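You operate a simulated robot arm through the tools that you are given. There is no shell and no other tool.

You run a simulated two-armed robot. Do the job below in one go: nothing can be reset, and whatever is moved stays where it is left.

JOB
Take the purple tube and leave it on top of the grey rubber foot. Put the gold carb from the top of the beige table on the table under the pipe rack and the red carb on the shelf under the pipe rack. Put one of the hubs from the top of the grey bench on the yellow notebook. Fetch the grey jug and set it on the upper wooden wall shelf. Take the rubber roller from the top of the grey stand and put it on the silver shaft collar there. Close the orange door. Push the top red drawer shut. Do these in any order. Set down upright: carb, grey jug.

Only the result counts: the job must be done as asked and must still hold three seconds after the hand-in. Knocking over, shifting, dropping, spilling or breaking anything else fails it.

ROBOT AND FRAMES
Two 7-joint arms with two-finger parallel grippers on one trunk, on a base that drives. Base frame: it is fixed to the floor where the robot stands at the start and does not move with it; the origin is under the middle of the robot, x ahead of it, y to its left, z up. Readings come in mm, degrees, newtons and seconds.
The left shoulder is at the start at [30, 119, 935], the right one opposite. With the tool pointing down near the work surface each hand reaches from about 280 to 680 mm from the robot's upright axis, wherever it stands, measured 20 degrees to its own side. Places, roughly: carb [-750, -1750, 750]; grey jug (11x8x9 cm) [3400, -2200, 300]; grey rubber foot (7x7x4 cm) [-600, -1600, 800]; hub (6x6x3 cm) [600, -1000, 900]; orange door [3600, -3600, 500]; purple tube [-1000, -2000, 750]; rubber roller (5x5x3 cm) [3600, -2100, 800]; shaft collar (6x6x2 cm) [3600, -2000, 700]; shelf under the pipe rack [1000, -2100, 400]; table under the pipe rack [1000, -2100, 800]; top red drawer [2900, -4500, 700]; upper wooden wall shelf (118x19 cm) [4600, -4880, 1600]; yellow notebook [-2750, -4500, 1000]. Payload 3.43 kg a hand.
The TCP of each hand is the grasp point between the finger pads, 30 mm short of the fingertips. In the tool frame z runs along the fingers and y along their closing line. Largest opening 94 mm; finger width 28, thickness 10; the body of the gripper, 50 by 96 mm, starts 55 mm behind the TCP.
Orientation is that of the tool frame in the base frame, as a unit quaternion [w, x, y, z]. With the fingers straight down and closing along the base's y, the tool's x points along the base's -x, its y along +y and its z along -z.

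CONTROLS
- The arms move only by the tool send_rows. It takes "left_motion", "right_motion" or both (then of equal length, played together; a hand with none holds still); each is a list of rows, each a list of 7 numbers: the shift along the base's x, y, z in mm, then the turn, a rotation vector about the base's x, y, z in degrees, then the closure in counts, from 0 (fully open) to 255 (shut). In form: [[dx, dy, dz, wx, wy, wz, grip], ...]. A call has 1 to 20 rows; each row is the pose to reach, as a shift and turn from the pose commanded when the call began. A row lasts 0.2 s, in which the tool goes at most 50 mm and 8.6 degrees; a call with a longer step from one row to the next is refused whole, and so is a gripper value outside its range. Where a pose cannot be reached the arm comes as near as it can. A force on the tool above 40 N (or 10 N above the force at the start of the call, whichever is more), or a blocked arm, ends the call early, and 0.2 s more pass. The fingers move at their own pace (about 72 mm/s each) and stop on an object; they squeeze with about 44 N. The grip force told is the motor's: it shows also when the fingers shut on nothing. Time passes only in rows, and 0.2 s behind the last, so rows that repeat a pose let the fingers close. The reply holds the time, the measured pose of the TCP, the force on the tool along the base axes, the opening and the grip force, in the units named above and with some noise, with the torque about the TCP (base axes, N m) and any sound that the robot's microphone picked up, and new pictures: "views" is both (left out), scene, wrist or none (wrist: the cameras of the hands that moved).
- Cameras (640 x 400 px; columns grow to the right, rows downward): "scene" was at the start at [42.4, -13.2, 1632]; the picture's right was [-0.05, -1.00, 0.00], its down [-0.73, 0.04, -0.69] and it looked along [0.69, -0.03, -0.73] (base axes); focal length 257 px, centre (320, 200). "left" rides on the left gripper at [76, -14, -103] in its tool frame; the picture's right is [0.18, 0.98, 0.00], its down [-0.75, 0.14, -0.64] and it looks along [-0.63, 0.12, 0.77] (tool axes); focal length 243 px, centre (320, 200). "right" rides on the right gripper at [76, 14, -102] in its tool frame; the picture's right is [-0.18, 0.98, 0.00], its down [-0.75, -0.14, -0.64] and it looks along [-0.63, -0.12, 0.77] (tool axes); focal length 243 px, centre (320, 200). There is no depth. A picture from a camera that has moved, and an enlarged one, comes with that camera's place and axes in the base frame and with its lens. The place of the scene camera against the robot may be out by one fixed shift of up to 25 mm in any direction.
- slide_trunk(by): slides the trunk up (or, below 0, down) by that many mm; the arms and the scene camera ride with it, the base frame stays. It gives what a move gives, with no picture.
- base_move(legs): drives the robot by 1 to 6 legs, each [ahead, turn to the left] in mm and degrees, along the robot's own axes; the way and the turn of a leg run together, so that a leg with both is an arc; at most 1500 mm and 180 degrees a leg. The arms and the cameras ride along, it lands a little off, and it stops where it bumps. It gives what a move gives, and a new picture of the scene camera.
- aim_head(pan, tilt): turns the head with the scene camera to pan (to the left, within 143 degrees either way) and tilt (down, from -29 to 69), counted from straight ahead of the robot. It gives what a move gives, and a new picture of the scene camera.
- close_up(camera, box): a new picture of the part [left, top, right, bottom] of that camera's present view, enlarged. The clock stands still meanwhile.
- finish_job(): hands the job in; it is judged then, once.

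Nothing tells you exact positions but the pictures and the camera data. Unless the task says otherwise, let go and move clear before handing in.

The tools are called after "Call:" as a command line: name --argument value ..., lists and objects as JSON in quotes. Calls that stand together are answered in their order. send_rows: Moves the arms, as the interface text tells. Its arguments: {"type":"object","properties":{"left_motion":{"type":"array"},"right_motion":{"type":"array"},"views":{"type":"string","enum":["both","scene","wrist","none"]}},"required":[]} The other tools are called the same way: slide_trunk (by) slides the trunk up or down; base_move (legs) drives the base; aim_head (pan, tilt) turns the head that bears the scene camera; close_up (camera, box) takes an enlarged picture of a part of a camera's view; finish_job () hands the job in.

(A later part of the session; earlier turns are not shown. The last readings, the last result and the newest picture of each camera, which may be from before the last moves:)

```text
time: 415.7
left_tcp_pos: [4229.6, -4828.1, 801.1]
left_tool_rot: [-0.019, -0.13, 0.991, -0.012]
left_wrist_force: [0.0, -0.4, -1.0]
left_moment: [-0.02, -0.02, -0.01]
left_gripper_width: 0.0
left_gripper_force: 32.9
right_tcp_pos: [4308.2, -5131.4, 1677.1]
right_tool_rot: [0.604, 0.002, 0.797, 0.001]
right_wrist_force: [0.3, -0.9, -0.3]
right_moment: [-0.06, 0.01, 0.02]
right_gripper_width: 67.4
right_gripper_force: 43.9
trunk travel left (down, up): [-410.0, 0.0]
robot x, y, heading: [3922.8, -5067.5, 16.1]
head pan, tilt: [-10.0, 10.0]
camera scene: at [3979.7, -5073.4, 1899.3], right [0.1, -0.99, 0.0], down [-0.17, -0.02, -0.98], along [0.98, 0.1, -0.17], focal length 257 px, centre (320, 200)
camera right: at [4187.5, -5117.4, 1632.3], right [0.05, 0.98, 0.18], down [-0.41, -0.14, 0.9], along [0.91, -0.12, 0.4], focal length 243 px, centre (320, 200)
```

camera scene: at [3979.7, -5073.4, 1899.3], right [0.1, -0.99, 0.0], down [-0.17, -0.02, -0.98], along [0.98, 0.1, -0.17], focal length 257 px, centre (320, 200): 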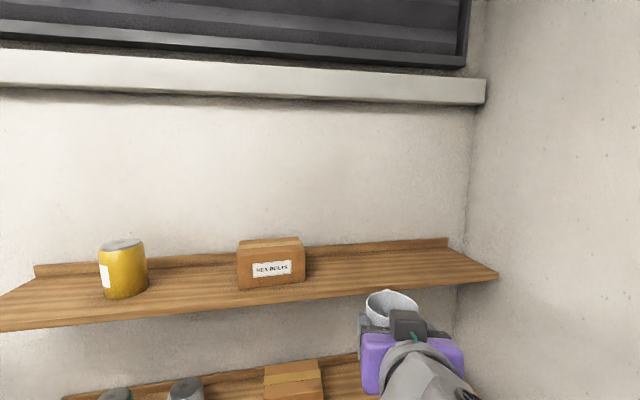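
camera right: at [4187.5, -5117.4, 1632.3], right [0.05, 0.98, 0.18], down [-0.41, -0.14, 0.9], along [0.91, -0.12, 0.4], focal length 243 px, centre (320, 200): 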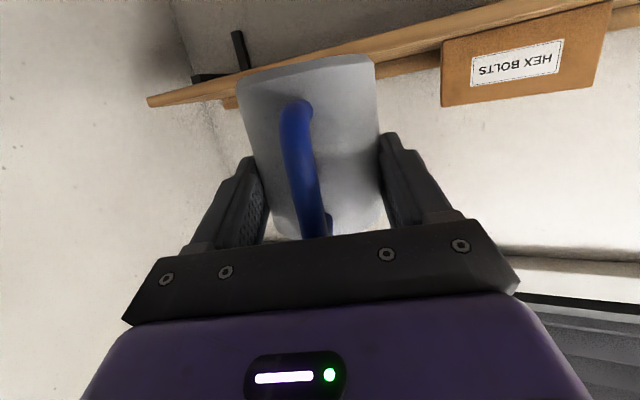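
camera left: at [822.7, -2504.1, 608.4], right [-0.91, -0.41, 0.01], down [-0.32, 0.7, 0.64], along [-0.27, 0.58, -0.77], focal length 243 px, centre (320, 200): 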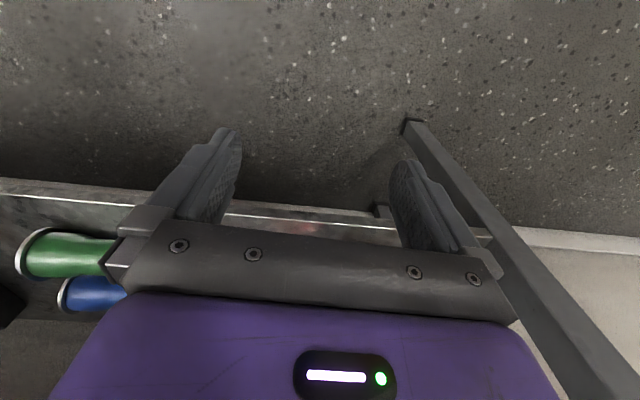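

The jug is at z≈1677 (bottom ≈1619), just above the shelf. I'll drop the left hand lower and then drive in diagonally so the jug ends over the free right part of the shelf.

Call:
send_rows --left_motion '[[0, 0, -45, 0, 0, 0, 255], [0, 0, -90, 0, 0, 0, 255], [0, 0, -135, 0, 0, 0, 255], [0, 0, -160, 0, 0, 0, 255]]' --views "none"

Call:
base_move --legs '[[0, -25.5], [250, 0]]'

Call:
aim_head --pan 0 --tilt 15

```text
time: 416.7
left_tcp_pos: [4230.9, -4827.8, 640.3]
left_tool_rot: [-0.017, -0.128, 0.992, -0.011]
left_wrist_force: [1.1, -0.3, 0.3]
left_moment: [0.03, -0.02, 0.0]
left_gripper_width: 0.0
left_gripper_force: 32.2
right_tcp_pos: [4308.0, -5131.3, 1677.3]
right_tool_rot: [0.604, 0.003, 0.797, 0.001]
right_wrist_force: [-0.2, -0.3, -0.6]
right_moment: [0.0, 0.02, -0.01]
right_gripper_width: 67.7
right_gripper_force: 43.8
trunk travel left (down, up): [-410.0, 0.0]
robot x, y, heading: [3920.8, -5064.7, 16.0]
head pan, tilt: [-10.0, 10.0]
```

```text
time: 419.8
left_tcp_pos: [4532.4, -5030.1, 636.2]
left_tool_rot: [-0.026, 0.099, 0.995, -0.009]
left_wrist_force: [0.3, 0.3, 0.1]
left_moment: [-0.01, -0.01, 0.02]
left_gripper_width: 0.0
left_gripper_force: 32.6
right_tcp_pos: [4476.8, -5332.9, 1680.1]
right_tool_rot: [0.591, 0.181, 0.774, -0.135]
right_wrist_force: [0.2, -0.9, -0.8]
right_moment: [0.03, 0.03, -0.03]
right_gripper_width: 67.3
right_gripper_force: 43.5
trunk travel left (down, up): [-410.0, 0.0]
robot x, y, heading: [4169.6, -5105.4, -10.0]
head pan, tilt: [-10.0, 10.0]
camera scene: at [4208.5, -5140.9, 1898.8], right [-0.34, -0.94, 0.0], down [-0.16, 0.06, -0.99], along [0.93, -0.34, -0.17], focal length 257 px, centre (320, 200)
```

scene: 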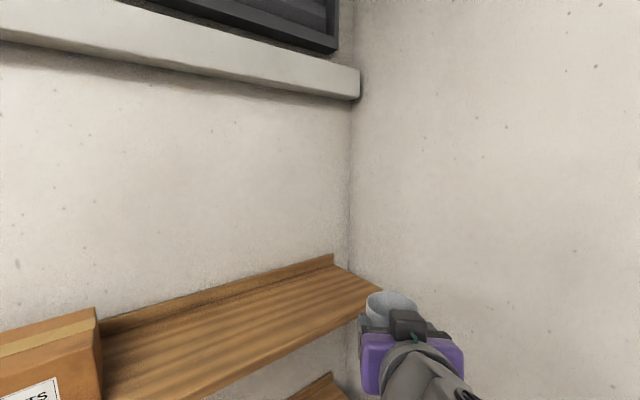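

```text
time: 420.5
left_tcp_pos: [4535.7, -5030.9, 635.1]
left_tool_rot: [-0.031, 0.1, 0.994, -0.01]
left_wrist_force: [0.4, 0.0, -0.2]
left_moment: [0.02, 0.0, -0.02]
left_gripper_width: 0.0
left_gripper_force: 33.0
right_tcp_pos: [4484.3, -5336.2, 1677.5]
right_tool_rot: [0.589, 0.182, 0.776, -0.134]
right_wrist_force: [-0.8, 0.4, -0.7]
right_moment: [-0.01, 0.04, 0.02]
right_gripper_width: 67.6
right_gripper_force: 44.0
trunk travel left (down, up): [-410.0, 0.0]
robot x, y, heading: [4170.1, -5110.2, -9.9]
head pan, tilt: [0.0, 15.0]
camera scene: at [4222.6, -5128.6, 1891.2], right [-0.18, -0.98, 0.0], down [-0.25, 0.04, -0.97], along [0.95, -0.17, -0.26], focal length 257 px, centre (320, 200)
```

scene: 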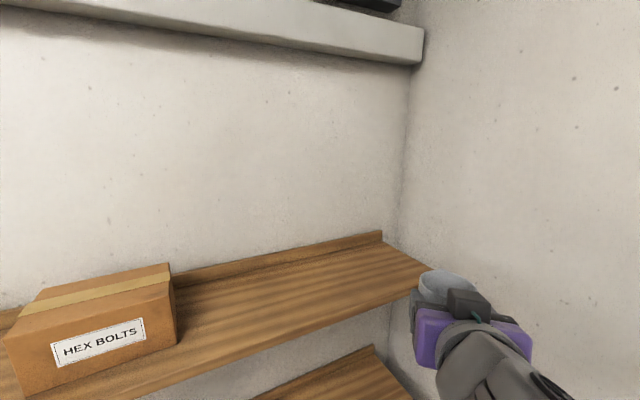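

The jug is just short of the shelf's front edge. I'll turn square to the wall now, check heights, then move straight in.

Call:
base_move --legs '[[0, 25]]'

Call:
aim_head --pan -25 --tilt 25

Call:
close_up --camera "right" --box '[0, 0, 640, 400]'

```text
time: 422.2
left_tcp_pos: [4468.9, -4883.1, 634.0]
left_tool_rot: [-0.027, -0.117, 0.993, -0.015]
left_wrist_force: [0.1, -0.2, -1.2]
left_moment: [0.0, -0.01, -0.02]
left_gripper_width: 0.0
left_gripper_force: 33.4
right_tcp_pos: [4551.1, -5182.6, 1678.0]
right_tool_rot: [0.603, 0.01, 0.798, -0.004]
right_wrist_force: [-1.1, 0.8, -0.8]
right_moment: [0.0, 0.01, 0.03]
right_gripper_width: 67.8
right_gripper_force: 44.5
trunk travel left (down, up): [-410.0, 0.0]
robot x, y, heading: [4167.6, -5111.8, 14.9]
head pan, tilt: [0.0, 15.0]
camera scene: at [4222.6, -5101.7, 1891.2], right [0.26, -0.97, 0.0], down [-0.25, -0.07, -0.97], along [0.93, 0.25, -0.26], focal length 257 px, centre (320, 200)
```

scene: 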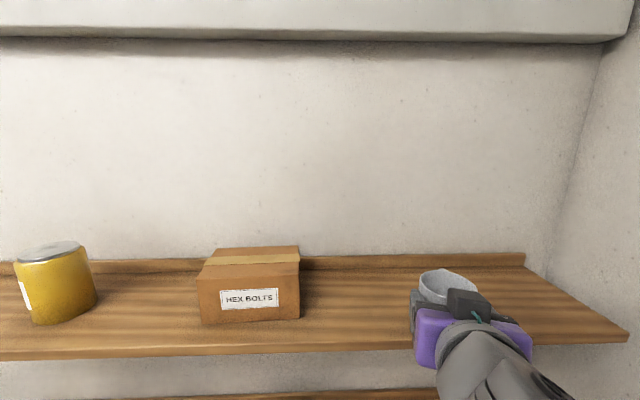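

```text
time: 423.1
left_tcp_pos: [4469.2, -4884.3, 634.9]
left_tool_rot: [-0.028, -0.119, 0.992, -0.015]
left_wrist_force: [-0.2, 0.3, 0.3]
left_moment: [-0.01, -0.02, 0.02]
left_gripper_width: 0.0
left_gripper_force: 32.7
right_tcp_pos: [4552.3, -5181.5, 1678.6]
right_tool_rot: [0.604, 0.01, 0.797, -0.005]
right_wrist_force: [0.5, 0.5, -1.5]
right_moment: [-0.02, 0.02, 0.0]
right_gripper_width: 67.4
right_gripper_force: 44.2
trunk travel left (down, up): [-410.0, 0.0]
robot x, y, heading: [4169.7, -5110.5, 14.7]
head pan, tilt: [-25.0, 25.0]
camera scene: at [4223.3, -5142.2, 1875.0], right [-0.18, -0.98, 0.0], down [-0.42, 0.07, -0.91], along [0.89, -0.16, -0.42], focal length 257 px, centre (320, 200)
```

scene: 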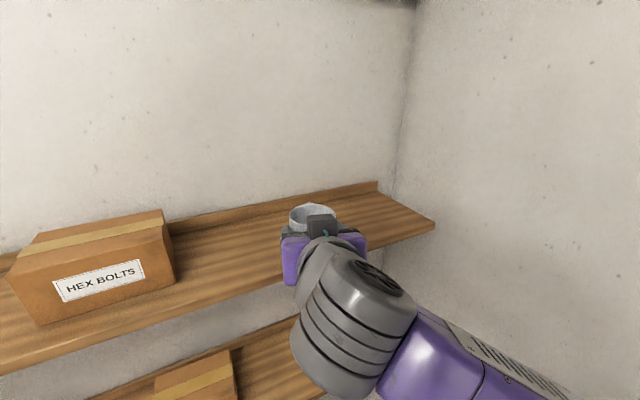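

```text
1.00 times, centred on (320, 200) of right (not enlarged: the box is as wide or as high as the picture)
camera zoom: at [4432.2, -5166.0, 1632.2], right [0.07, 0.98, 0.18], down [-0.42, -0.14, 0.9], along [0.91, -0.14, 0.4], focal length 243 px, centre (320, 200)
```

zoom: 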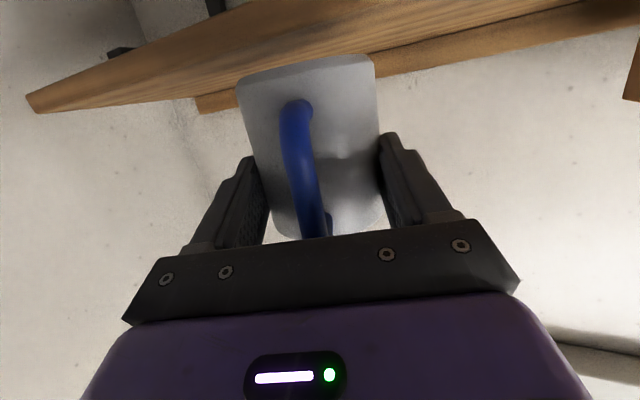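

Clearance looks right: jug bottom ≈1620 over a shelf at ≈1600. I'll roll straight in 90 mm.

Call:
base_move --legs '[[90, 0]]'

Call:
close_up --camera "scene" --box '[240, 150, 480, 300]'

Call:
close_up --camera "right" --box '[0, 0, 640, 400]'

```text
time: 424.1
left_tcp_pos: [4518.9, -4871.4, 636.1]
left_tool_rot: [-0.019, -0.118, 0.993, -0.014]
left_wrist_force: [0.7, 0.4, 0.0]
left_moment: [0.0, -0.02, -0.01]
left_gripper_width: 0.2
left_gripper_force: 32.8
right_tcp_pos: [4593.8, -5168.3, 1678.2]
right_tool_rot: [0.604, 0.009, 0.797, -0.005]
right_wrist_force: [-0.2, -0.4, -2.0]
right_moment: [-0.02, -0.02, 0.01]
right_gripper_width: 67.5
right_gripper_force: 44.1
trunk travel left (down, up): [-410.0, 0.0]
robot x, y, heading: [4220.7, -5095.2, 15.0]
head pan, tilt: [-25.0, 25.0]
stopped in leg 1: the robot was blocked; the commanded pose is now the measured one
camera scene: at [4261.5, -5131.8, 1875.5], right [-0.17, -0.99, 0.0], down [-0.41, 0.07, -0.91], along [0.9, -0.15, -0.42], focal length 257 px, centre (320, 200)
```

scene: 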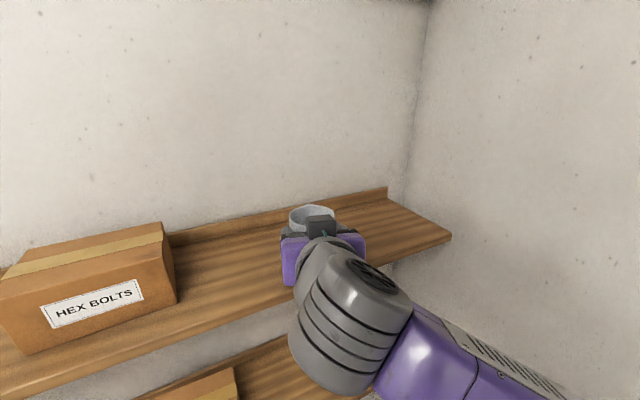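

```text
2.67 times, centred on (360, 225) of scene
camera zoom: at [4261.5, -5131.8, 1875.5], right [-0.17, -0.99, 0.0], down [-0.41, 0.07, -0.91], along [0.9, -0.15, -0.42], focal length 685 px, centre (213, 133)
```

zoom: 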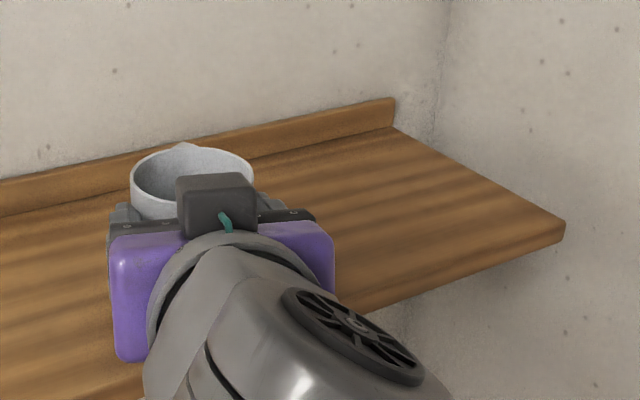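

```text
1.00 times, centred on (320, 200) of right (not enlarged: the box is as wide or as high as the picture)
camera zoom: at [4475.0, -5153.7, 1632.2], right [0.07, 0.98, 0.18], down [-0.42, -0.13, 0.9], along [0.91, -0.14, 0.4], focal length 243 px, centre (320, 200)
```

zoom: 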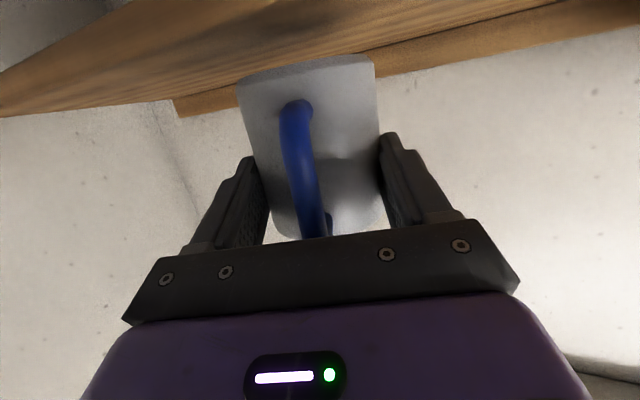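

The base was blocked about 40 mm short. I'll look for what is touching before doing anything else.

Call:
aim_head --pan 0 --tilt 60

Call:
aim_head --pan 40 --tilt 50

```text
time: 425.1
left_tcp_pos: [4522.3, -4869.7, 630.4]
left_tool_rot: [-0.025, -0.117, 0.993, -0.014]
left_wrist_force: [0.8, 0.8, -0.2]
left_moment: [0.0, -0.01, -0.04]
left_gripper_width: 0.0
left_gripper_force: 33.3
right_tcp_pos: [4609.2, -5164.9, 1674.2]
right_tool_rot: [0.601, 0.009, 0.799, -0.007]
right_wrist_force: [0.2, 0.2, -0.9]
right_moment: [0.0, 0.02, -0.02]
right_gripper_width: 67.6
right_gripper_force: 43.9
trunk travel left (down, up): [-410.0, 0.0]
robot x, y, heading: [4222.2, -5095.6, 15.1]
head pan, tilt: [0.0, 60.0]
camera scene: at [4250.9, -5094.1, 1824.7], right [0.26, -0.97, 0.0], down [-0.84, -0.22, -0.5], along [0.48, 0.13, -0.87], focal length 257 px, centre (320, 200)
```

scene: 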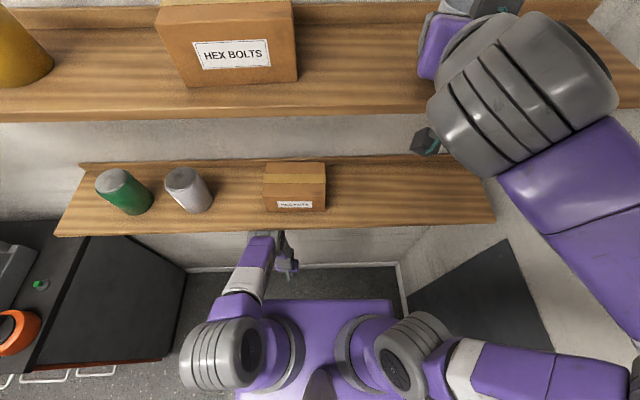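

```text
time: 426.2
left_tcp_pos: [4522.0, -4869.8, 632.1]
left_tool_rot: [-0.025, -0.117, 0.993, -0.014]
left_wrist_force: [1.2, 0.0, 0.3]
left_moment: [-0.02, 0.0, 0.01]
left_gripper_width: 0.1
left_gripper_force: 33.2
right_tcp_pos: [4609.0, -5165.4, 1674.5]
right_tool_rot: [0.6, 0.009, 0.8, -0.007]
right_wrist_force: [-0.1, 0.4, -0.1]
right_moment: [-0.01, 0.03, 0.01]
right_gripper_width: 67.4
right_gripper_force: 44.0
trunk travel left (down, up): [-410.0, 0.0]
robot x, y, heading: [4220.5, -5092.7, 15.3]
head pan, tilt: [40.0, 50.0]
camera scene: at [4230.6, -5048.2, 1837.2], right [0.82, -0.57, 0.0], down [-0.44, -0.63, -0.64], along [0.37, 0.53, -0.77], focal length 257 px, centre (320, 200)
```

scene: 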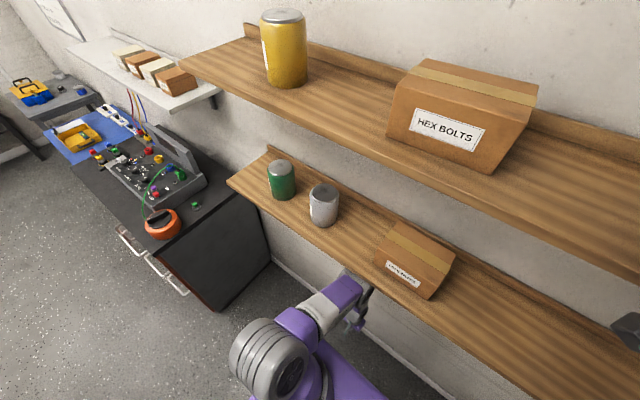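

Nothing obvious is touching; the jug already hangs fully over the shelf. I'll use the arm itself to move in a little further while lowering.

Call:
send_rows --right_motion '[[8, 2, -2, 0, 0, 0, 255], [16, 4, -4, 0, 0, 0, 255], [24, 6, -6, 0, 0, 0, 255], [30, 8, -8, 0, 0, 0, 255], [30, 8, -8, 0, 0, 0, 255]]' --views "both"

```text
time: 427.4
left_tcp_pos: [4520.5, -4869.9, 631.1]
left_tool_rot: [-0.027, -0.116, 0.993, -0.014]
left_wrist_force: [0.1, 0.1, 0.1]
left_moment: [-0.01, 0.0, 0.01]
left_gripper_width: 0.1
left_gripper_force: 32.4
right_tcp_pos: [4639.3, -5158.6, 1667.1]
right_tool_rot: [0.6, 0.009, 0.8, -0.007]
right_wrist_force: [0.0, -0.3, 0.4]
right_moment: [0.03, -0.02, 0.03]
right_gripper_width: 67.5
right_gripper_force: 43.7
trunk travel left (down, up): [-410.0, 0.0]
robot x, y, heading: [4219.0, -5098.5, 14.9]
head pan, tilt: [40.0, 50.0]
camera scene: at [4230.5, -5048.1, 1837.3], right [0.82, -0.57, 0.0], down [-0.44, -0.63, -0.64], along [0.37, 0.53, -0.77], focal length 257 px, centre (320, 200)
camera right: at [4519.2, -5142.1, 1622.1], right [0.07, 0.98, 0.18], down [-0.41, -0.13, 0.9], along [0.91, -0.14, 0.39], focal length 243 px, centre (320, 200)
```

scene: 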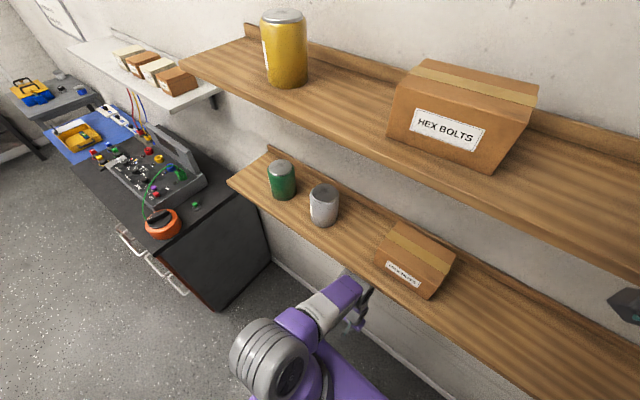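
right: 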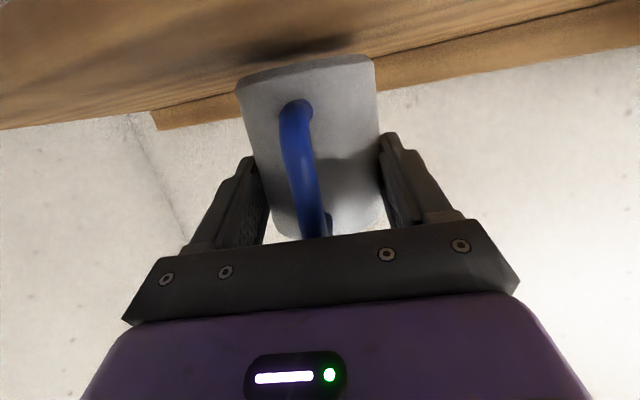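

The jug is now about 75 mm in from the shelf's edge. I'll lower it gently onto the board.

Call:
send_rows --right_motion '[[0, 0, -2, 0, 0, 0, 255], [0, 0, -4, 0, 0, 0, 255], [0, 0, -6, 0, 0, 0, 255], [0, 0, -6, 0, 0, 0, 255]]' --views "none"

```text
time: 428.4
left_tcp_pos: [4521.7, -4869.8, 632.0]
left_tool_rot: [-0.025, -0.118, 0.993, -0.015]
left_wrist_force: [-0.1, -0.8, 0.1]
left_moment: [0.01, -0.01, 0.03]
left_gripper_width: 0.0
left_gripper_force: 32.5
right_tcp_pos: [4641.1, -5157.6, 1660.6]
right_tool_rot: [0.601, 0.009, 0.799, -0.007]
right_wrist_force: [0.1, 0.0, -1.0]
right_moment: [-0.02, 0.03, -0.02]
right_gripper_width: 67.7
right_gripper_force: 43.9
trunk travel left (down, up): [-410.0, 0.0]
robot x, y, heading: [4219.6, -5095.5, 15.1]
head pan, tilt: [40.0, 50.0]
```

Call:
send_rows --right_motion '[[0, 0, -2, 0, 0, 0, 255], [0, 0, -4, 0, 0, 0, 255], [0, 0, -4, 0, 0, 0, 255]]' --views "none"

```text
time: 429.2
left_tcp_pos: [4521.2, -4870.6, 632.2]
left_tool_rot: [-0.026, -0.117, 0.993, -0.015]
left_wrist_force: [-0.7, -0.5, 0.1]
left_moment: [-0.02, -0.03, 0.02]
left_gripper_width: 0.1
left_gripper_force: 33.1
right_tcp_pos: [4639.9, -5157.4, 1657.7]
right_tool_rot: [0.602, 0.008, 0.798, -0.006]
right_wrist_force: [1.0, -0.5, 6.5]
right_moment: [-0.05, -0.45, 0.01]
right_gripper_width: 68.0
right_gripper_force: 43.8
trunk travel left (down, up): [-410.0, 0.0]
robot x, y, heading: [4220.0, -5093.5, 15.1]
head pan, tilt: [40.0, 50.0]
```

The jug rests on the shelf. I'll open slowly and withdraw along the tool's axis.

Call:
send_rows --right_motion '[[0, 0, 0, 0, 0, 0, 85], [0, 0, 0, 0, 0, 0, 68], [0, 0, 0, 0, 0, 0, 55], [0, 0, 0, 0, 0, 0, 40], [0, 0, 0, 0, 0, 0, 20], [0, 0, 0, 0, 0, 0, 0], [0, 0, 0, 0, 0, 0, 0]]' --views "both"

```text
time: 430.8
left_tcp_pos: [4521.4, -4869.6, 632.3]
left_tool_rot: [-0.026, -0.117, 0.993, -0.015]
left_wrist_force: [-0.1, 0.4, 0.1]
left_moment: [-0.03, 0.02, 0.0]
left_gripper_width: 0.0
left_gripper_force: 32.7
right_tcp_pos: [4638.9, -5158.0, 1656.6]
right_tool_rot: [0.601, 0.008, 0.799, -0.006]
right_wrist_force: [-1.0, -0.3, 0.3]
right_moment: [0.02, -0.02, 0.02]
right_gripper_width: 94.0
right_gripper_force: 0.1
trunk travel left (down, up): [-410.0, 0.0]
robot x, y, heading: [4221.8, -5093.6, 15.1]
head pan, tilt: [40.0, 50.0]
camera scene: at [4230.3, -5048.1, 1837.3], right [0.82, -0.57, 0.0], down [-0.44, -0.63, -0.64], along [0.37, 0.53, -0.77], focal length 257 px, centre (320, 200)
camera right: at [4518.8, -5142.2, 1612.1], right [0.07, 0.98, 0.18], down [-0.41, -0.13, 0.9], along [0.91, -0.14, 0.39], focal length 243 px, centre (320, 200)
```

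scene: 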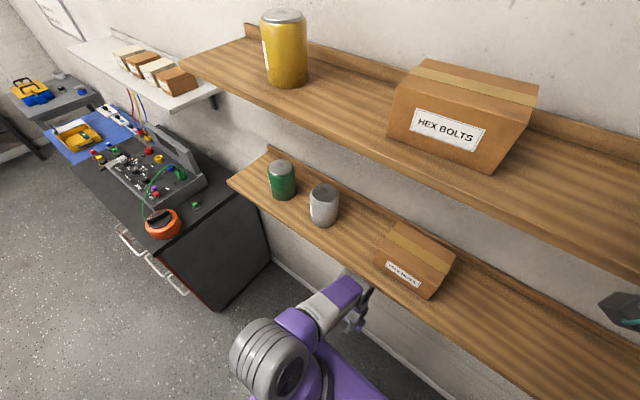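
right: 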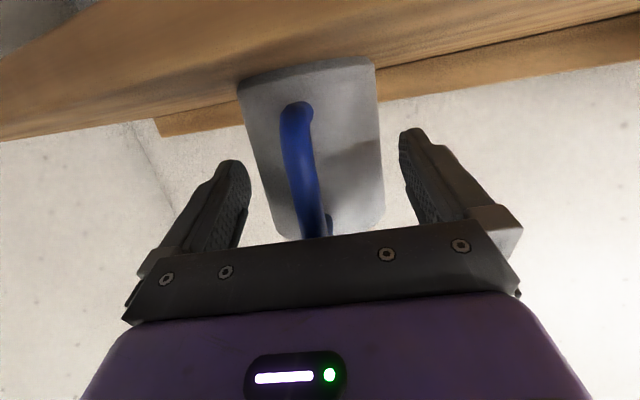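

Call:
send_rows --right_motion '[[-8, 0, 1, 0, 0, 0, 0], [-18, 0, 1, 0, 0, 0, 0], [-28, 1, 1, 0, 0, 0, 0], [-38, 1, 1, 0, 0, 0, 0], [-48, 1, 1, 0, 0, 0, 0], [-58, 1, 1, 0, 0, 0, 0], [-68, 1, 1, 0, 0, 0, 0], [-78, 2, 1, 0, 0, 0, 0], [-90, 2, 1, 0, 0, 0, 0], [-100, 2, 1, 0, 0, 0, 0]]' --views "wrist"

```text
time: 433.0
left_tcp_pos: [4521.2, -4871.2, 631.2]
left_tool_rot: [-0.025, -0.118, 0.993, -0.014]
left_wrist_force: [0.3, -0.9, -0.4]
left_moment: [-0.03, -0.02, 0.0]
left_gripper_width: 0.0
left_gripper_force: 33.2
right_tcp_pos: [4539.9, -5156.2, 1658.2]
right_tool_rot: [0.6, 0.009, 0.8, -0.007]
right_wrist_force: [0.7, 0.5, 0.2]
right_moment: [-0.01, -0.03, -0.01]
right_gripper_width: 93.8
right_gripper_force: 0.2
trunk travel left (down, up): [-410.0, 0.0]
robot x, y, heading: [4220.4, -5092.6, 15.2]
head pan, tilt: [40.0, 50.0]
camera right: at [4418.5, -5139.5, 1613.1], right [0.07, 0.98, 0.18], down [-0.41, -0.13, 0.9], along [0.91, -0.14, 0.39], focal length 243 px, centre (320, 200)
```

right: 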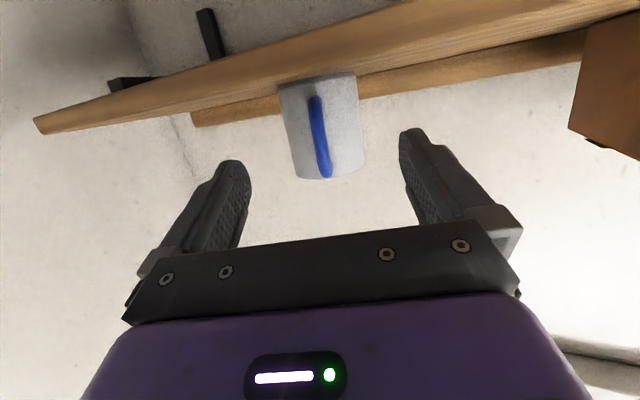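

The jug stands upright on the shelf. I'll back the base away and check.

Call:
base_move --legs '[[-200, 0]]'

Call:
aim_head --pan -15 --tilt 20

Call:
close_up --camera "scene" --box '[200, 150, 480, 325]'

```text
time: 434.6
left_tcp_pos: [4328.7, -4922.5, 632.6]
left_tool_rot: [-0.024, -0.116, 0.993, -0.015]
left_wrist_force: [0.3, -0.3, 0.4]
left_moment: [0.01, 0.03, 0.03]
left_gripper_width: 0.0
left_gripper_force: 32.9
right_tcp_pos: [4346.2, -5208.1, 1657.2]
right_tool_rot: [0.601, 0.01, 0.799, -0.008]
right_wrist_force: [0.4, 0.2, -0.7]
right_moment: [0.02, 0.02, -0.02]
right_gripper_width: 93.9
right_gripper_force: 0.0
trunk travel left (down, up): [-410.0, 0.0]
robot x, y, heading: [4028.1, -5146.6, 14.9]
head pan, tilt: [40.0, 50.0]
camera scene: at [4036.9, -5100.4, 1837.4], right [0.82, -0.58, 0.0], down [-0.44, -0.63, -0.64], along [0.37, 0.53, -0.77], focal length 257 px, centre (320, 200)
```

scene: 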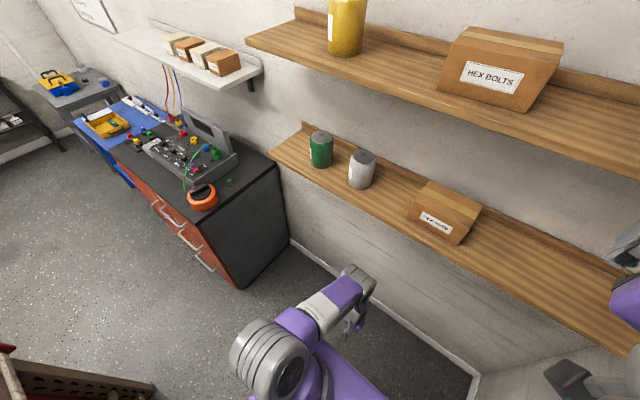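

```text
time: 435.8
left_tcp_pos: [4330.2, -4921.4, 631.0]
left_tool_rot: [-0.025, -0.115, 0.993, -0.015]
left_wrist_force: [0.7, -0.1, -0.1]
left_moment: [0.02, 0.01, 0.01]
left_gripper_width: 0.0
left_gripper_force: 33.6
right_tcp_pos: [4345.5, -5209.0, 1657.8]
right_tool_rot: [0.6, 0.01, 0.8, -0.007]
right_wrist_force: [-0.2, 0.1, 0.4]
right_moment: [-0.05, 0.0, 0.0]
right_gripper_width: 94.1
right_gripper_force: 0.0
trunk travel left (down, up): [-410.0, 0.0]
robot x, y, heading: [4026.8, -5146.8, 14.9]
head pan, tilt: [-15.0, 20.0]
camera scene: at [4086.0, -5163.5, 1883.0], right [0.0, -1.0, 0.0], down [-0.34, 0.0, -0.94], along [0.94, 0.0, -0.34], focal length 257 px, centre (320, 200)
```

scene: 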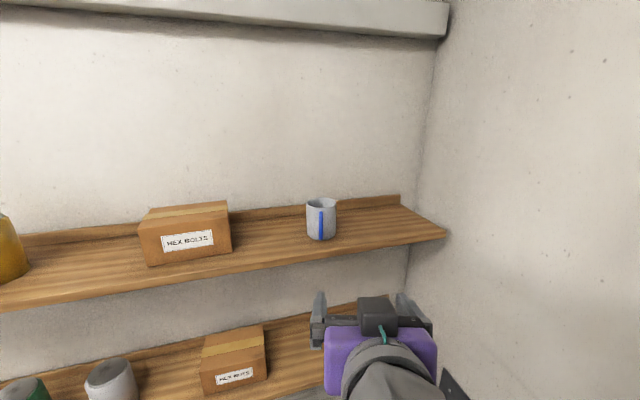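

```text
2.29 times, centred on (340, 238) of scene
camera zoom: at [4086.0, -5163.5, 1883.0], right [0.0, -1.0, 0.0], down [-0.34, 0.0, -0.94], along [0.94, 0.0, -0.34], focal length 587 px, centre (274, 114)
```

zoom: 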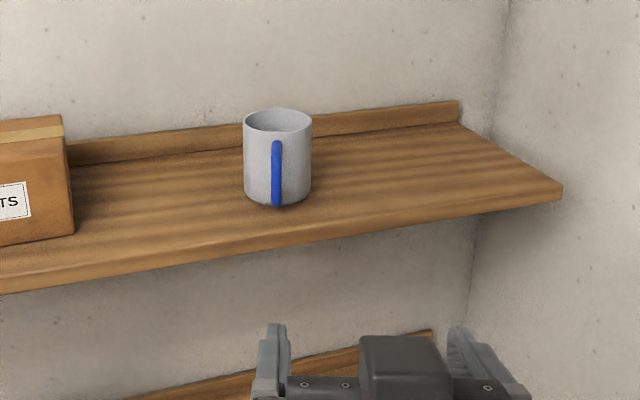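

The jug is upright on the upper shelf, well inside the edge. Now I'll lower the right arm and head out toward the red drawer.

Call:
send_rows --right_motion '[[15, 4, -30, 0, 0, 0, 100], [32, 9, -62, 0, 0, 0, 255], [50, 13, -94, 0, 0, 0, 255], [68, 18, -126, 0, 0, 0, 255], [86, 23, -158, 0, 0, 0, 255], [104, 28, -190, 0, 0, 0, 255], [120, 32, -222, 0, 0, 0, 255], [132, 35, -257, 0, 0, 0, 255], [140, 37, -297, 0, 0, 0, 255], [145, 39, -337, 0, 0, 0, 255], [145, 39, -380, 0, 0, 0, 255], [145, 39, -423, 0, 0, 0, 255], [145, 39, -466, 0, 0, 0, 255], [145, 39, -510, 0, 0, 0, 255]]' --views "none"

Call:
send_rows --left_motion '[[0, 0, 45, 0, 0, 0, 255], [0, 0, 90, 0, 0, 0, 255], [0, 0, 135, 0, 0, 0, 255], [0, 0, 180, 0, 0, 0, 255], [0, 0, 225, 0, 0, 0, 255], [0, 0, 270, 0, 0, 0, 255], [0, 0, 315, 0, 0, 0, 255], [0, 0, 360, 0, 0, 0, 255], [0, 0, 405, 0, 0, 0, 255], [0, 0, 450, 0, 0, 0, 255]]' --views "none"

```text
time: 438.8
left_tcp_pos: [4329.8, -4920.9, 631.6]
left_tool_rot: [-0.026, -0.115, 0.993, -0.014]
left_wrist_force: [-0.5, 0.2, -0.3]
left_moment: [0.01, 0.02, -0.01]
left_gripper_width: 0.0
left_gripper_force: 32.5
right_tcp_pos: [4490.2, -5170.1, 1147.0]
right_tool_rot: [0.6, 0.011, 0.8, -0.008]
right_wrist_force: [0.7, 0.1, 0.1]
right_moment: [-0.01, 0.01, -0.04]
right_gripper_width: 0.0
right_gripper_force: 32.9
right hand out of reach, approached as far as the arm can: row 11, 12, 13
trunk travel left (down, up): [-410.0, 0.0]
robot x, y, heading: [4026.7, -5147.4, 15.0]
head pan, tilt: [-15.0, 20.0]
```

```text
time: 441.0
left_tcp_pos: [4329.3, -4922.9, 1083.8]
left_tool_rot: [-0.025, -0.116, 0.993, -0.014]
left_wrist_force: [0.0, 0.6, 0.3]
left_moment: [0.0, -0.01, 0.03]
left_gripper_width: 0.0
left_gripper_force: 33.4
right_tcp_pos: [4489.8, -5169.4, 1148.1]
right_tool_rot: [0.601, 0.009, 0.799, -0.007]
right_wrist_force: [0.5, -0.7, 0.9]
right_moment: [0.03, 0.0, 0.04]
right_gripper_width: 0.2
right_gripper_force: 33.0
trunk travel left (down, up): [-410.0, 0.0]
robot x, y, heading: [4027.6, -5145.8, 15.0]
head pan, tilt: [-15.0, 20.0]
```

Call:
base_move --legs '[[-60, 0], [0, 97], [790, 0], [0, 33], [950, 0]]'

```text
time: 452.9
left_tcp_pos: [3224.2, -4300.6, 1082.4]
left_tool_rot: [-0.002, 0.953, -0.3, 0.03]
left_wrist_force: [-0.4, -0.6, 0.1]
left_moment: [-0.01, -0.04, -0.02]
left_gripper_width: 0.1
left_gripper_force: 33.1
right_tcp_pos: [3299.9, -4016.4, 1146.7]
right_tool_rot: [-0.251, 0.727, -0.335, -0.544]
right_wrist_force: [-0.8, 0.2, 0.4]
right_moment: [0.0, 0.02, -0.02]
right_gripper_width: 0.1
right_gripper_force: 33.4
trunk travel left (down, up): [-410.0, 0.0]
robot x, y, heading: [3610.6, -4347.6, 147.4]
head pan, tilt: [-15.0, 20.0]
stopped in leg 5: the robot was blocked; the commanded pose is now the measured one
camera scene: at [3563.1, -4300.2, 1882.7], right [0.74, 0.67, 0.0], down [0.23, -0.26, -0.94], along [-0.63, 0.69, -0.35], focal length 257 px, centre (320, 200)
```

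scene: 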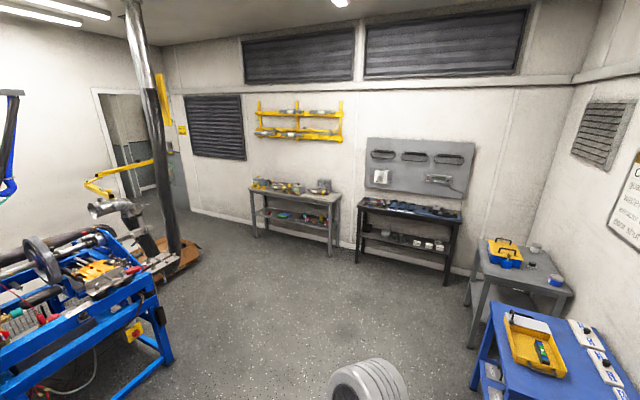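

The base met the bench corner. I'll back off a little and check that nothing there moved.

Call:
base_move --legs '[[-60, 0]]'

Call:
aim_head --pan 75 --tilt 45

```text
time: 453.9
left_tcp_pos: [3275.4, -4334.0, 1082.7]
left_tool_rot: [-0.003, 0.954, -0.3, 0.028]
left_wrist_force: [0.6, 0.0, 0.2]
left_moment: [0.0, 0.01, -0.01]
left_gripper_width: 0.0
left_gripper_force: 33.2
right_tcp_pos: [3352.0, -4048.9, 1146.8]
right_tool_rot: [-0.251, 0.726, -0.334, -0.546]
right_wrist_force: [-0.7, 0.4, -0.7]
right_moment: [-0.02, -0.02, 0.03]
right_gripper_width: 0.0
right_gripper_force: 33.0
trunk travel left (down, up): [-410.0, 0.0]
robot x, y, heading: [3662.8, -4377.9, 147.5]
head pan, tilt: [-15.0, 20.0]
camera scene: at [3617.0, -4335.2, 1883.0], right [0.74, 0.67, 0.0], down [0.23, -0.25, -0.94], along [-0.63, 0.69, -0.34], focal length 257 px, centre (320, 200)
```

scene: 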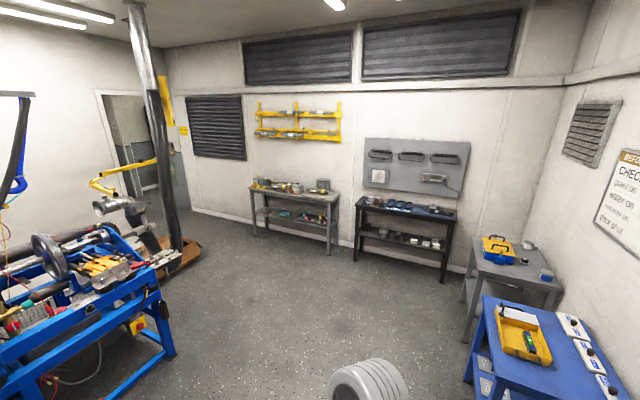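

```text
time: 455.5
left_tcp_pos: [3275.9, -4334.1, 1083.2]
left_tool_rot: [-0.003, 0.954, -0.3, 0.028]
left_wrist_force: [0.3, -0.3, -0.4]
left_moment: [0.0, 0.0, -0.03]
left_gripper_width: 0.0
left_gripper_force: 33.1
right_tcp_pos: [3352.0, -4050.1, 1147.8]
right_tool_rot: [-0.251, 0.726, -0.334, -0.546]
right_wrist_force: [0.4, 0.0, 0.0]
right_moment: [0.0, 0.0, 0.03]
right_gripper_width: 0.0
right_gripper_force: 32.3
trunk travel left (down, up): [-410.0, 0.0]
robot x, y, heading: [3661.5, -4376.8, 147.3]
head pan, tilt: [75.0, 45.0]
camera scene: at [3619.5, -4459.2, 1844.4], right [-0.67, 0.74, 0.0], down [0.52, 0.48, -0.71], along [-0.52, -0.48, -0.71], focal length 257 px, centre (320, 200)
```

scene: 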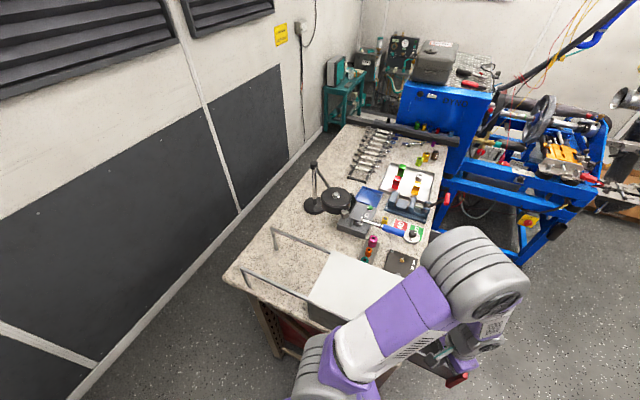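

Call:
base_move --legs '[[0, -42.4], [850, 0], [0, 90], [600, 0], [0, 90]]'

Call:
aim_head --pan 0 --tilt 45

```text
time: 463.6
left_tcp_pos: [3069.2, -3423.0, 1082.8]
left_tool_rot: [0.0, 0.911, -0.411, 0.028]
left_wrist_force: [0.0, -0.1, -0.4]
left_moment: [-0.01, 0.0, -0.02]
left_gripper_width: 0.0
left_gripper_force: 33.4
right_tcp_pos: [3210.0, -3164.8, 1147.8]
right_tool_rot: [-0.316, 0.681, -0.418, -0.511]
right_wrist_force: [-0.2, 0.4, 0.4]
right_moment: [-0.01, -0.02, -0.03]
right_gripper_width: 0.0
right_gripper_force: 33.3
trunk travel left (down, up): [-410.0, 0.0]
robot x, y, heading: [3426.2, -3568.5, 133.0]
head pan, tilt: [75.0, 45.0]
stopped in leg 3: the robot was blocked; the commanded pose is now the measured one
camera scene: at [3363.5, -3636.4, 1844.2], right [-0.47, 0.88, 0.0], down [0.62, 0.33, -0.71], along [-0.62, -0.33, -0.71], focal length 257 px, centre (320, 200)
```

scene: 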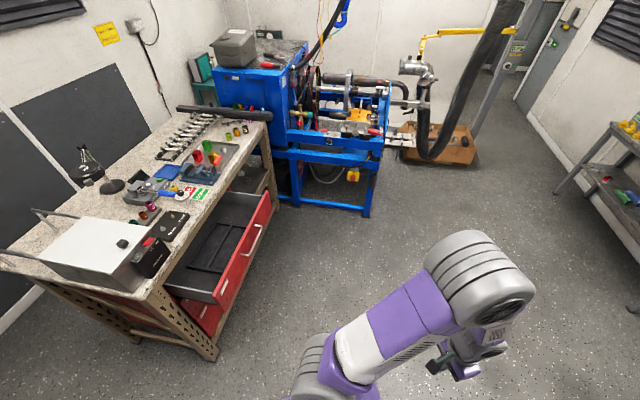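

```text
time: 465.1
left_tcp_pos: [3071.3, -3422.1, 1083.2]
left_tool_rot: [0.0, 0.911, -0.411, 0.029]
left_wrist_force: [0.0, 0.0, 0.5]
left_moment: [0.01, -0.04, -0.01]
left_gripper_width: 0.0
left_gripper_force: 33.2
right_tcp_pos: [3211.9, -3164.1, 1147.1]
right_tool_rot: [-0.316, 0.681, -0.419, -0.512]
right_wrist_force: [-0.3, -0.4, -0.3]
right_moment: [0.01, 0.02, 0.0]
right_gripper_width: 0.0
right_gripper_force: 32.9
trunk travel left (down, up): [-410.0, 0.0]
robot x, y, heading: [3424.3, -3566.1, 132.9]
head pan, tilt: [0.0, 45.0]
camera scene: at [3381.7, -3538.1, 1844.3], right [0.73, 0.68, 0.0], down [0.48, -0.52, -0.71], along [-0.48, 0.52, -0.71], focal length 257 px, centre (320, 200)
```

scene: 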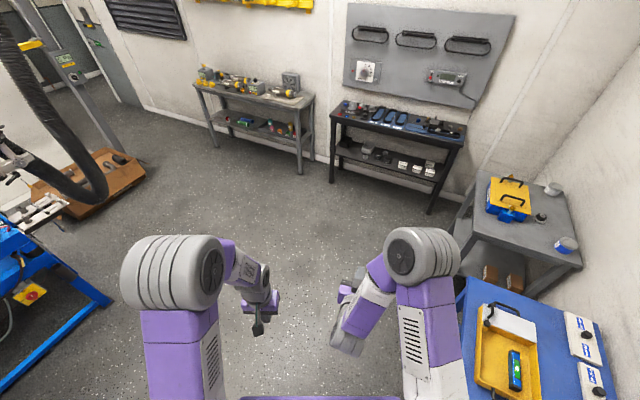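

Blocked again while turning — perhaps something is close on my right rear. I'll look there.

Call:
aim_head --pan -100 --tilt 55

Call:
aim_head --pan -140 --tilt 55

```text
time: 466.9
left_tcp_pos: [3070.3, -3422.1, 1082.9]
left_tool_rot: [0.0, 0.911, -0.411, 0.028]
left_wrist_force: [-0.3, -0.4, -0.6]
left_moment: [-0.04, 0.02, 0.01]
left_gripper_width: 0.0
left_gripper_force: 33.1
right_tcp_pos: [3213.1, -3164.2, 1146.9]
right_tool_rot: [-0.314, 0.682, -0.417, -0.513]
right_wrist_force: [-0.3, 0.6, -0.7]
right_moment: [-0.01, -0.05, 0.01]
right_gripper_width: 0.3
right_gripper_force: 33.0
trunk travel left (down, up): [-410.0, 0.0]
robot x, y, heading: [3424.2, -3568.1, 133.2]
head pan, tilt: [-100.0, 55.0]
camera scene: at [3497.9, -3557.9, 1830.9], right [0.55, -0.84, 0.0], down [-0.69, -0.45, -0.57], along [0.48, 0.31, -0.82], focal length 257 px, centre (320, 200)
```

scene: 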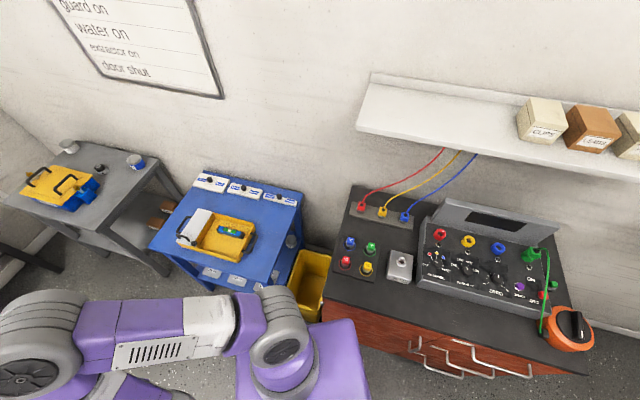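

```text
time: 467.9
left_tcp_pos: [3071.0, -3420.9, 1082.6]
left_tool_rot: [0.001, 0.911, -0.411, 0.028]
left_wrist_force: [-0.6, -0.1, 1.2]
left_moment: [-0.01, -0.02, -0.03]
left_gripper_width: 0.1
left_gripper_force: 33.0
right_tcp_pos: [3211.5, -3163.1, 1146.9]
right_tool_rot: [-0.315, 0.681, -0.419, -0.511]
right_wrist_force: [1.0, 0.5, 0.3]
right_moment: [-0.01, -0.01, -0.02]
right_gripper_width: 0.2
right_gripper_force: 32.4
trunk travel left (down, up): [-410.0, 0.0]
robot x, y, heading: [3427.5, -3567.5, 133.2]
head pan, tilt: [-140.0, 55.0]
camera scene: at [3509.1, -3605.9, 1830.9], right [-0.12, -0.99, 0.0], down [-0.81, 0.1, -0.57], along [0.57, -0.07, -0.82], focal length 257 px, centre (320, 200)
```

scene: 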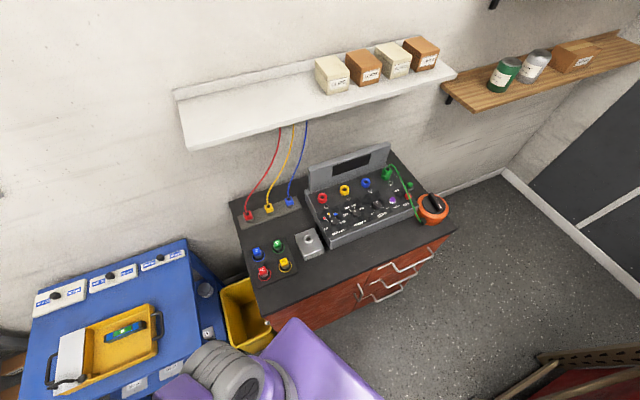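

My base corner only touched the closed orange door front. I'll move forward away from it, then continue the turn and come around to face the red drawer.

Call:
base_move --legs '[[250, 0], [0, 62], [480, 0], [0, 90]]'

Call:
aim_head --pan 0 --tilt 40

```text
time: 478.8
left_tcp_pos: [3041.6, -3793.9, 1082.2]
left_tool_rot: [-0.028, 0.619, 0.785, 0.007]
left_wrist_force: [-0.1, 0.1, -0.7]
left_moment: [0.01, -0.01, -0.03]
left_gripper_width: 0.0
left_gripper_force: 33.5
right_tcp_pos: [2794.7, -3955.4, 1146.5]
right_tool_rot: [0.421, 0.57, 0.561, -0.428]
right_wrist_force: [-0.6, 0.8, -0.3]
right_moment: [0.03, 0.0, 0.04]
right_gripper_width: 0.1
right_gripper_force: 32.8
trunk travel left (down, up): [-410.0, 0.0]
robot x, y, heading: [2796.9, -3500.9, -74.9]
head pan, tilt: [-140.0, 55.0]
camera scene: at [2721.0, -3439.5, 1830.9], right [0.57, 0.82, 0.0], down [0.67, -0.47, -0.57], along [-0.47, 0.33, -0.82], focal length 257 px, centre (320, 200)
```

scene: 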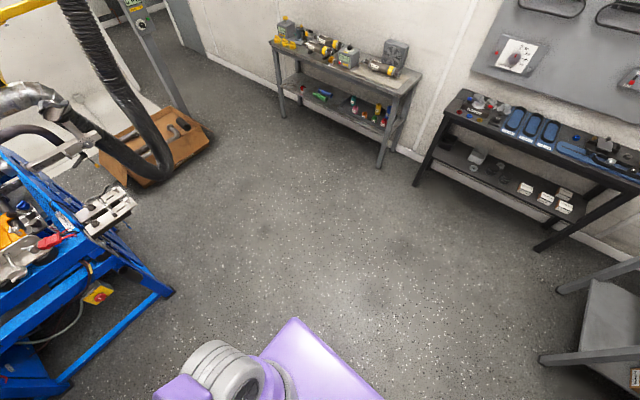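

```text
time: 481.0
left_tcp_pos: [3039.7, -3792.5, 1082.0]
left_tool_rot: [-0.027, 0.619, 0.785, 0.008]
left_wrist_force: [-0.4, 0.0, 0.0]
left_moment: [0.01, 0.01, -0.01]
left_gripper_width: 0.0
left_gripper_force: 32.5
right_tcp_pos: [2794.6, -3955.9, 1148.1]
right_tool_rot: [0.421, 0.57, 0.561, -0.429]
right_wrist_force: [0.0, -0.5, 0.1]
right_moment: [0.03, -0.04, -0.01]
right_gripper_width: 0.1
right_gripper_force: 32.7
trunk travel left (down, up): [-410.0, 0.0]
robot x, y, heading: [2794.0, -3500.5, -74.9]
head pan, tilt: [0.0, 40.0]
camera scene: at [2802.4, -3562.7, 1851.6], right [-0.97, -0.26, 0.0], down [-0.17, 0.62, -0.77], along [0.2, -0.74, -0.64], focal length 257 px, centre (320, 200)
```

scene: 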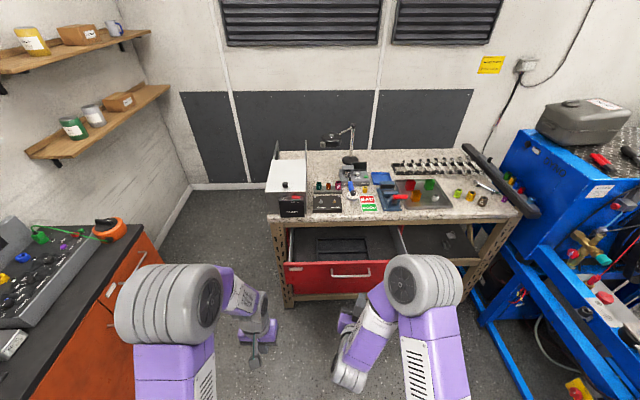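

Now I face the red bench directly; the open top drawer is ahead. Let me look at it closely.

Call:
close_up --camera "scene" --box '[250, 190, 490, 340]'

```text
2.67 times, centred on (370, 265) of scene
camera zoom: at [2802.4, -3562.7, 1851.6], right [-0.97, -0.26, 0.0], down [-0.17, 0.62, -0.77], along [0.2, -0.74, -0.64], focal length 685 px, centre (187, 27)
```

zoom: 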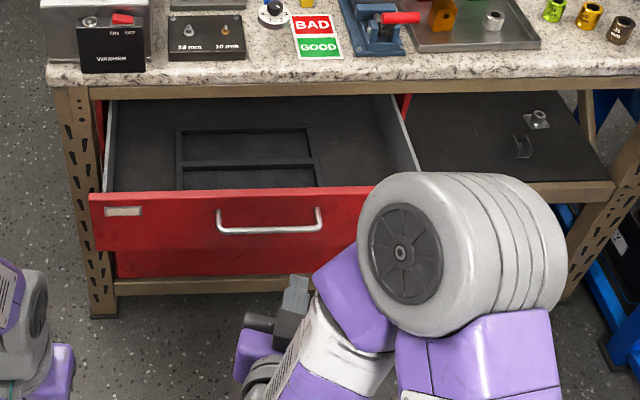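

The drawer's front is about 800 mm ahead, sticking out roughly 220 mm. I'll lower the trunk so the right hand is level with it and move up close.

Call:
slide_trunk --by -350

Call:
send_rows --right_motion '[[0, 0, -25, 0, 0, 0, 255], [0, 0, -48, 0, 0, 0, 255]]' --views "none"

Call:
base_move --legs '[[270, 0]]'

Call:
close_up --camera "right" --box '[0, 0, 640, 400]'

```text
time: 484.4
left_tcp_pos: [3040.7, -3792.6, 732.9]
left_tool_rot: [-0.027, 0.619, 0.785, 0.008]
left_wrist_force: [0.0, -0.1, 0.2]
left_moment: [-0.01, 0.0, 0.02]
left_gripper_width: 0.0
left_gripper_force: 33.3
right_tcp_pos: [2794.5, -3956.7, 796.9]
right_tool_rot: [0.421, 0.57, 0.56, -0.429]
right_wrist_force: [-1.1, 0.0, -0.4]
right_moment: [-0.01, -0.02, -0.01]
right_gripper_width: 0.0
right_gripper_force: 33.5
trunk travel left (down, up): [-60.0, 350.0]
robot x, y, heading: [2794.9, -3499.0, -74.8]
head pan, tilt: [0.0, 40.0]
```

```text
time: 485.0
left_tcp_pos: [3040.2, -3791.7, 732.7]
left_tool_rot: [-0.027, 0.619, 0.785, 0.007]
left_wrist_force: [-0.4, -0.2, 0.6]
left_moment: [-0.01, -0.03, 0.04]
left_gripper_width: 0.0
left_gripper_force: 32.7
right_tcp_pos: [2794.9, -3956.3, 748.0]
right_tool_rot: [0.42, 0.57, 0.56, -0.429]
right_wrist_force: [0.2, 0.3, 0.4]
right_moment: [0.03, -0.01, 0.0]
right_gripper_width: 0.1
right_gripper_force: 32.7
trunk travel left (down, up): [-60.0, 350.0]
robot x, y, heading: [2798.4, -3502.6, -74.7]
head pan, tilt: [0.0, 40.0]
```

```text
time: 486.9
left_tcp_pos: [3112.6, -4051.9, 732.6]
left_tool_rot: [-0.027, 0.616, 0.787, 0.007]
left_wrist_force: [0.4, -0.6, 0.5]
left_moment: [-0.03, 0.03, -0.02]
left_gripper_width: 0.0
left_gripper_force: 33.0
right_tcp_pos: [2868.7, -4214.5, 747.2]
right_tool_rot: [0.422, 0.569, 0.562, -0.428]
right_wrist_force: [0.6, -0.7, 0.1]
right_moment: [0.01, 0.02, -0.02]
right_gripper_width: 0.5
right_gripper_force: 32.8
trunk travel left (down, up): [-60.0, 350.0]
robot x, y, heading: [2864.2, -3760.3, -74.5]
head pan, tilt: [0.0, 40.0]
camera scene: at [2874.1, -3822.8, 1501.6], right [-0.96, -0.27, 0.0], down [-0.17, 0.62, -0.77], along [0.2, -0.74, -0.64], focal length 257 px, centre (320, 200)
```

scene: 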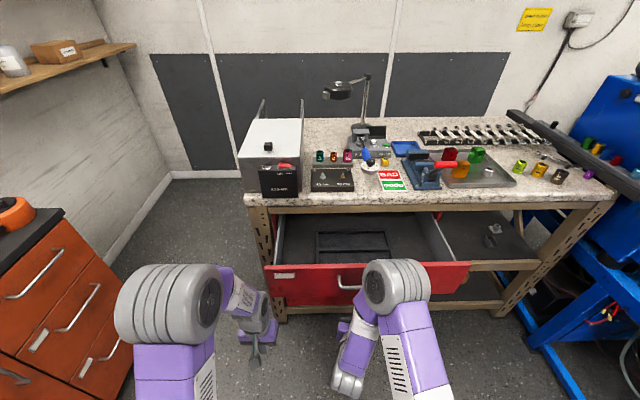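

```text
1.00 times, centred on (320, 200) of right (not enlarged: the box is as wide or as high as the picture)
camera zoom: at [2883.9, -4097.0, 703.5], right [0.98, -0.06, 0.18], down [-0.13, 0.41, 0.9], along [-0.13, -0.91, 0.39], focal length 243 px, centre (320, 200)
```

zoom: 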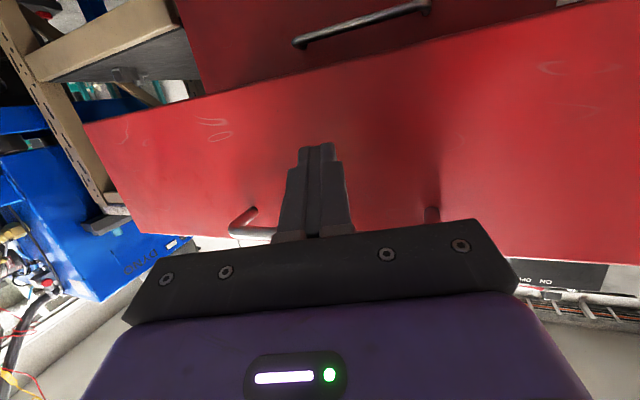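

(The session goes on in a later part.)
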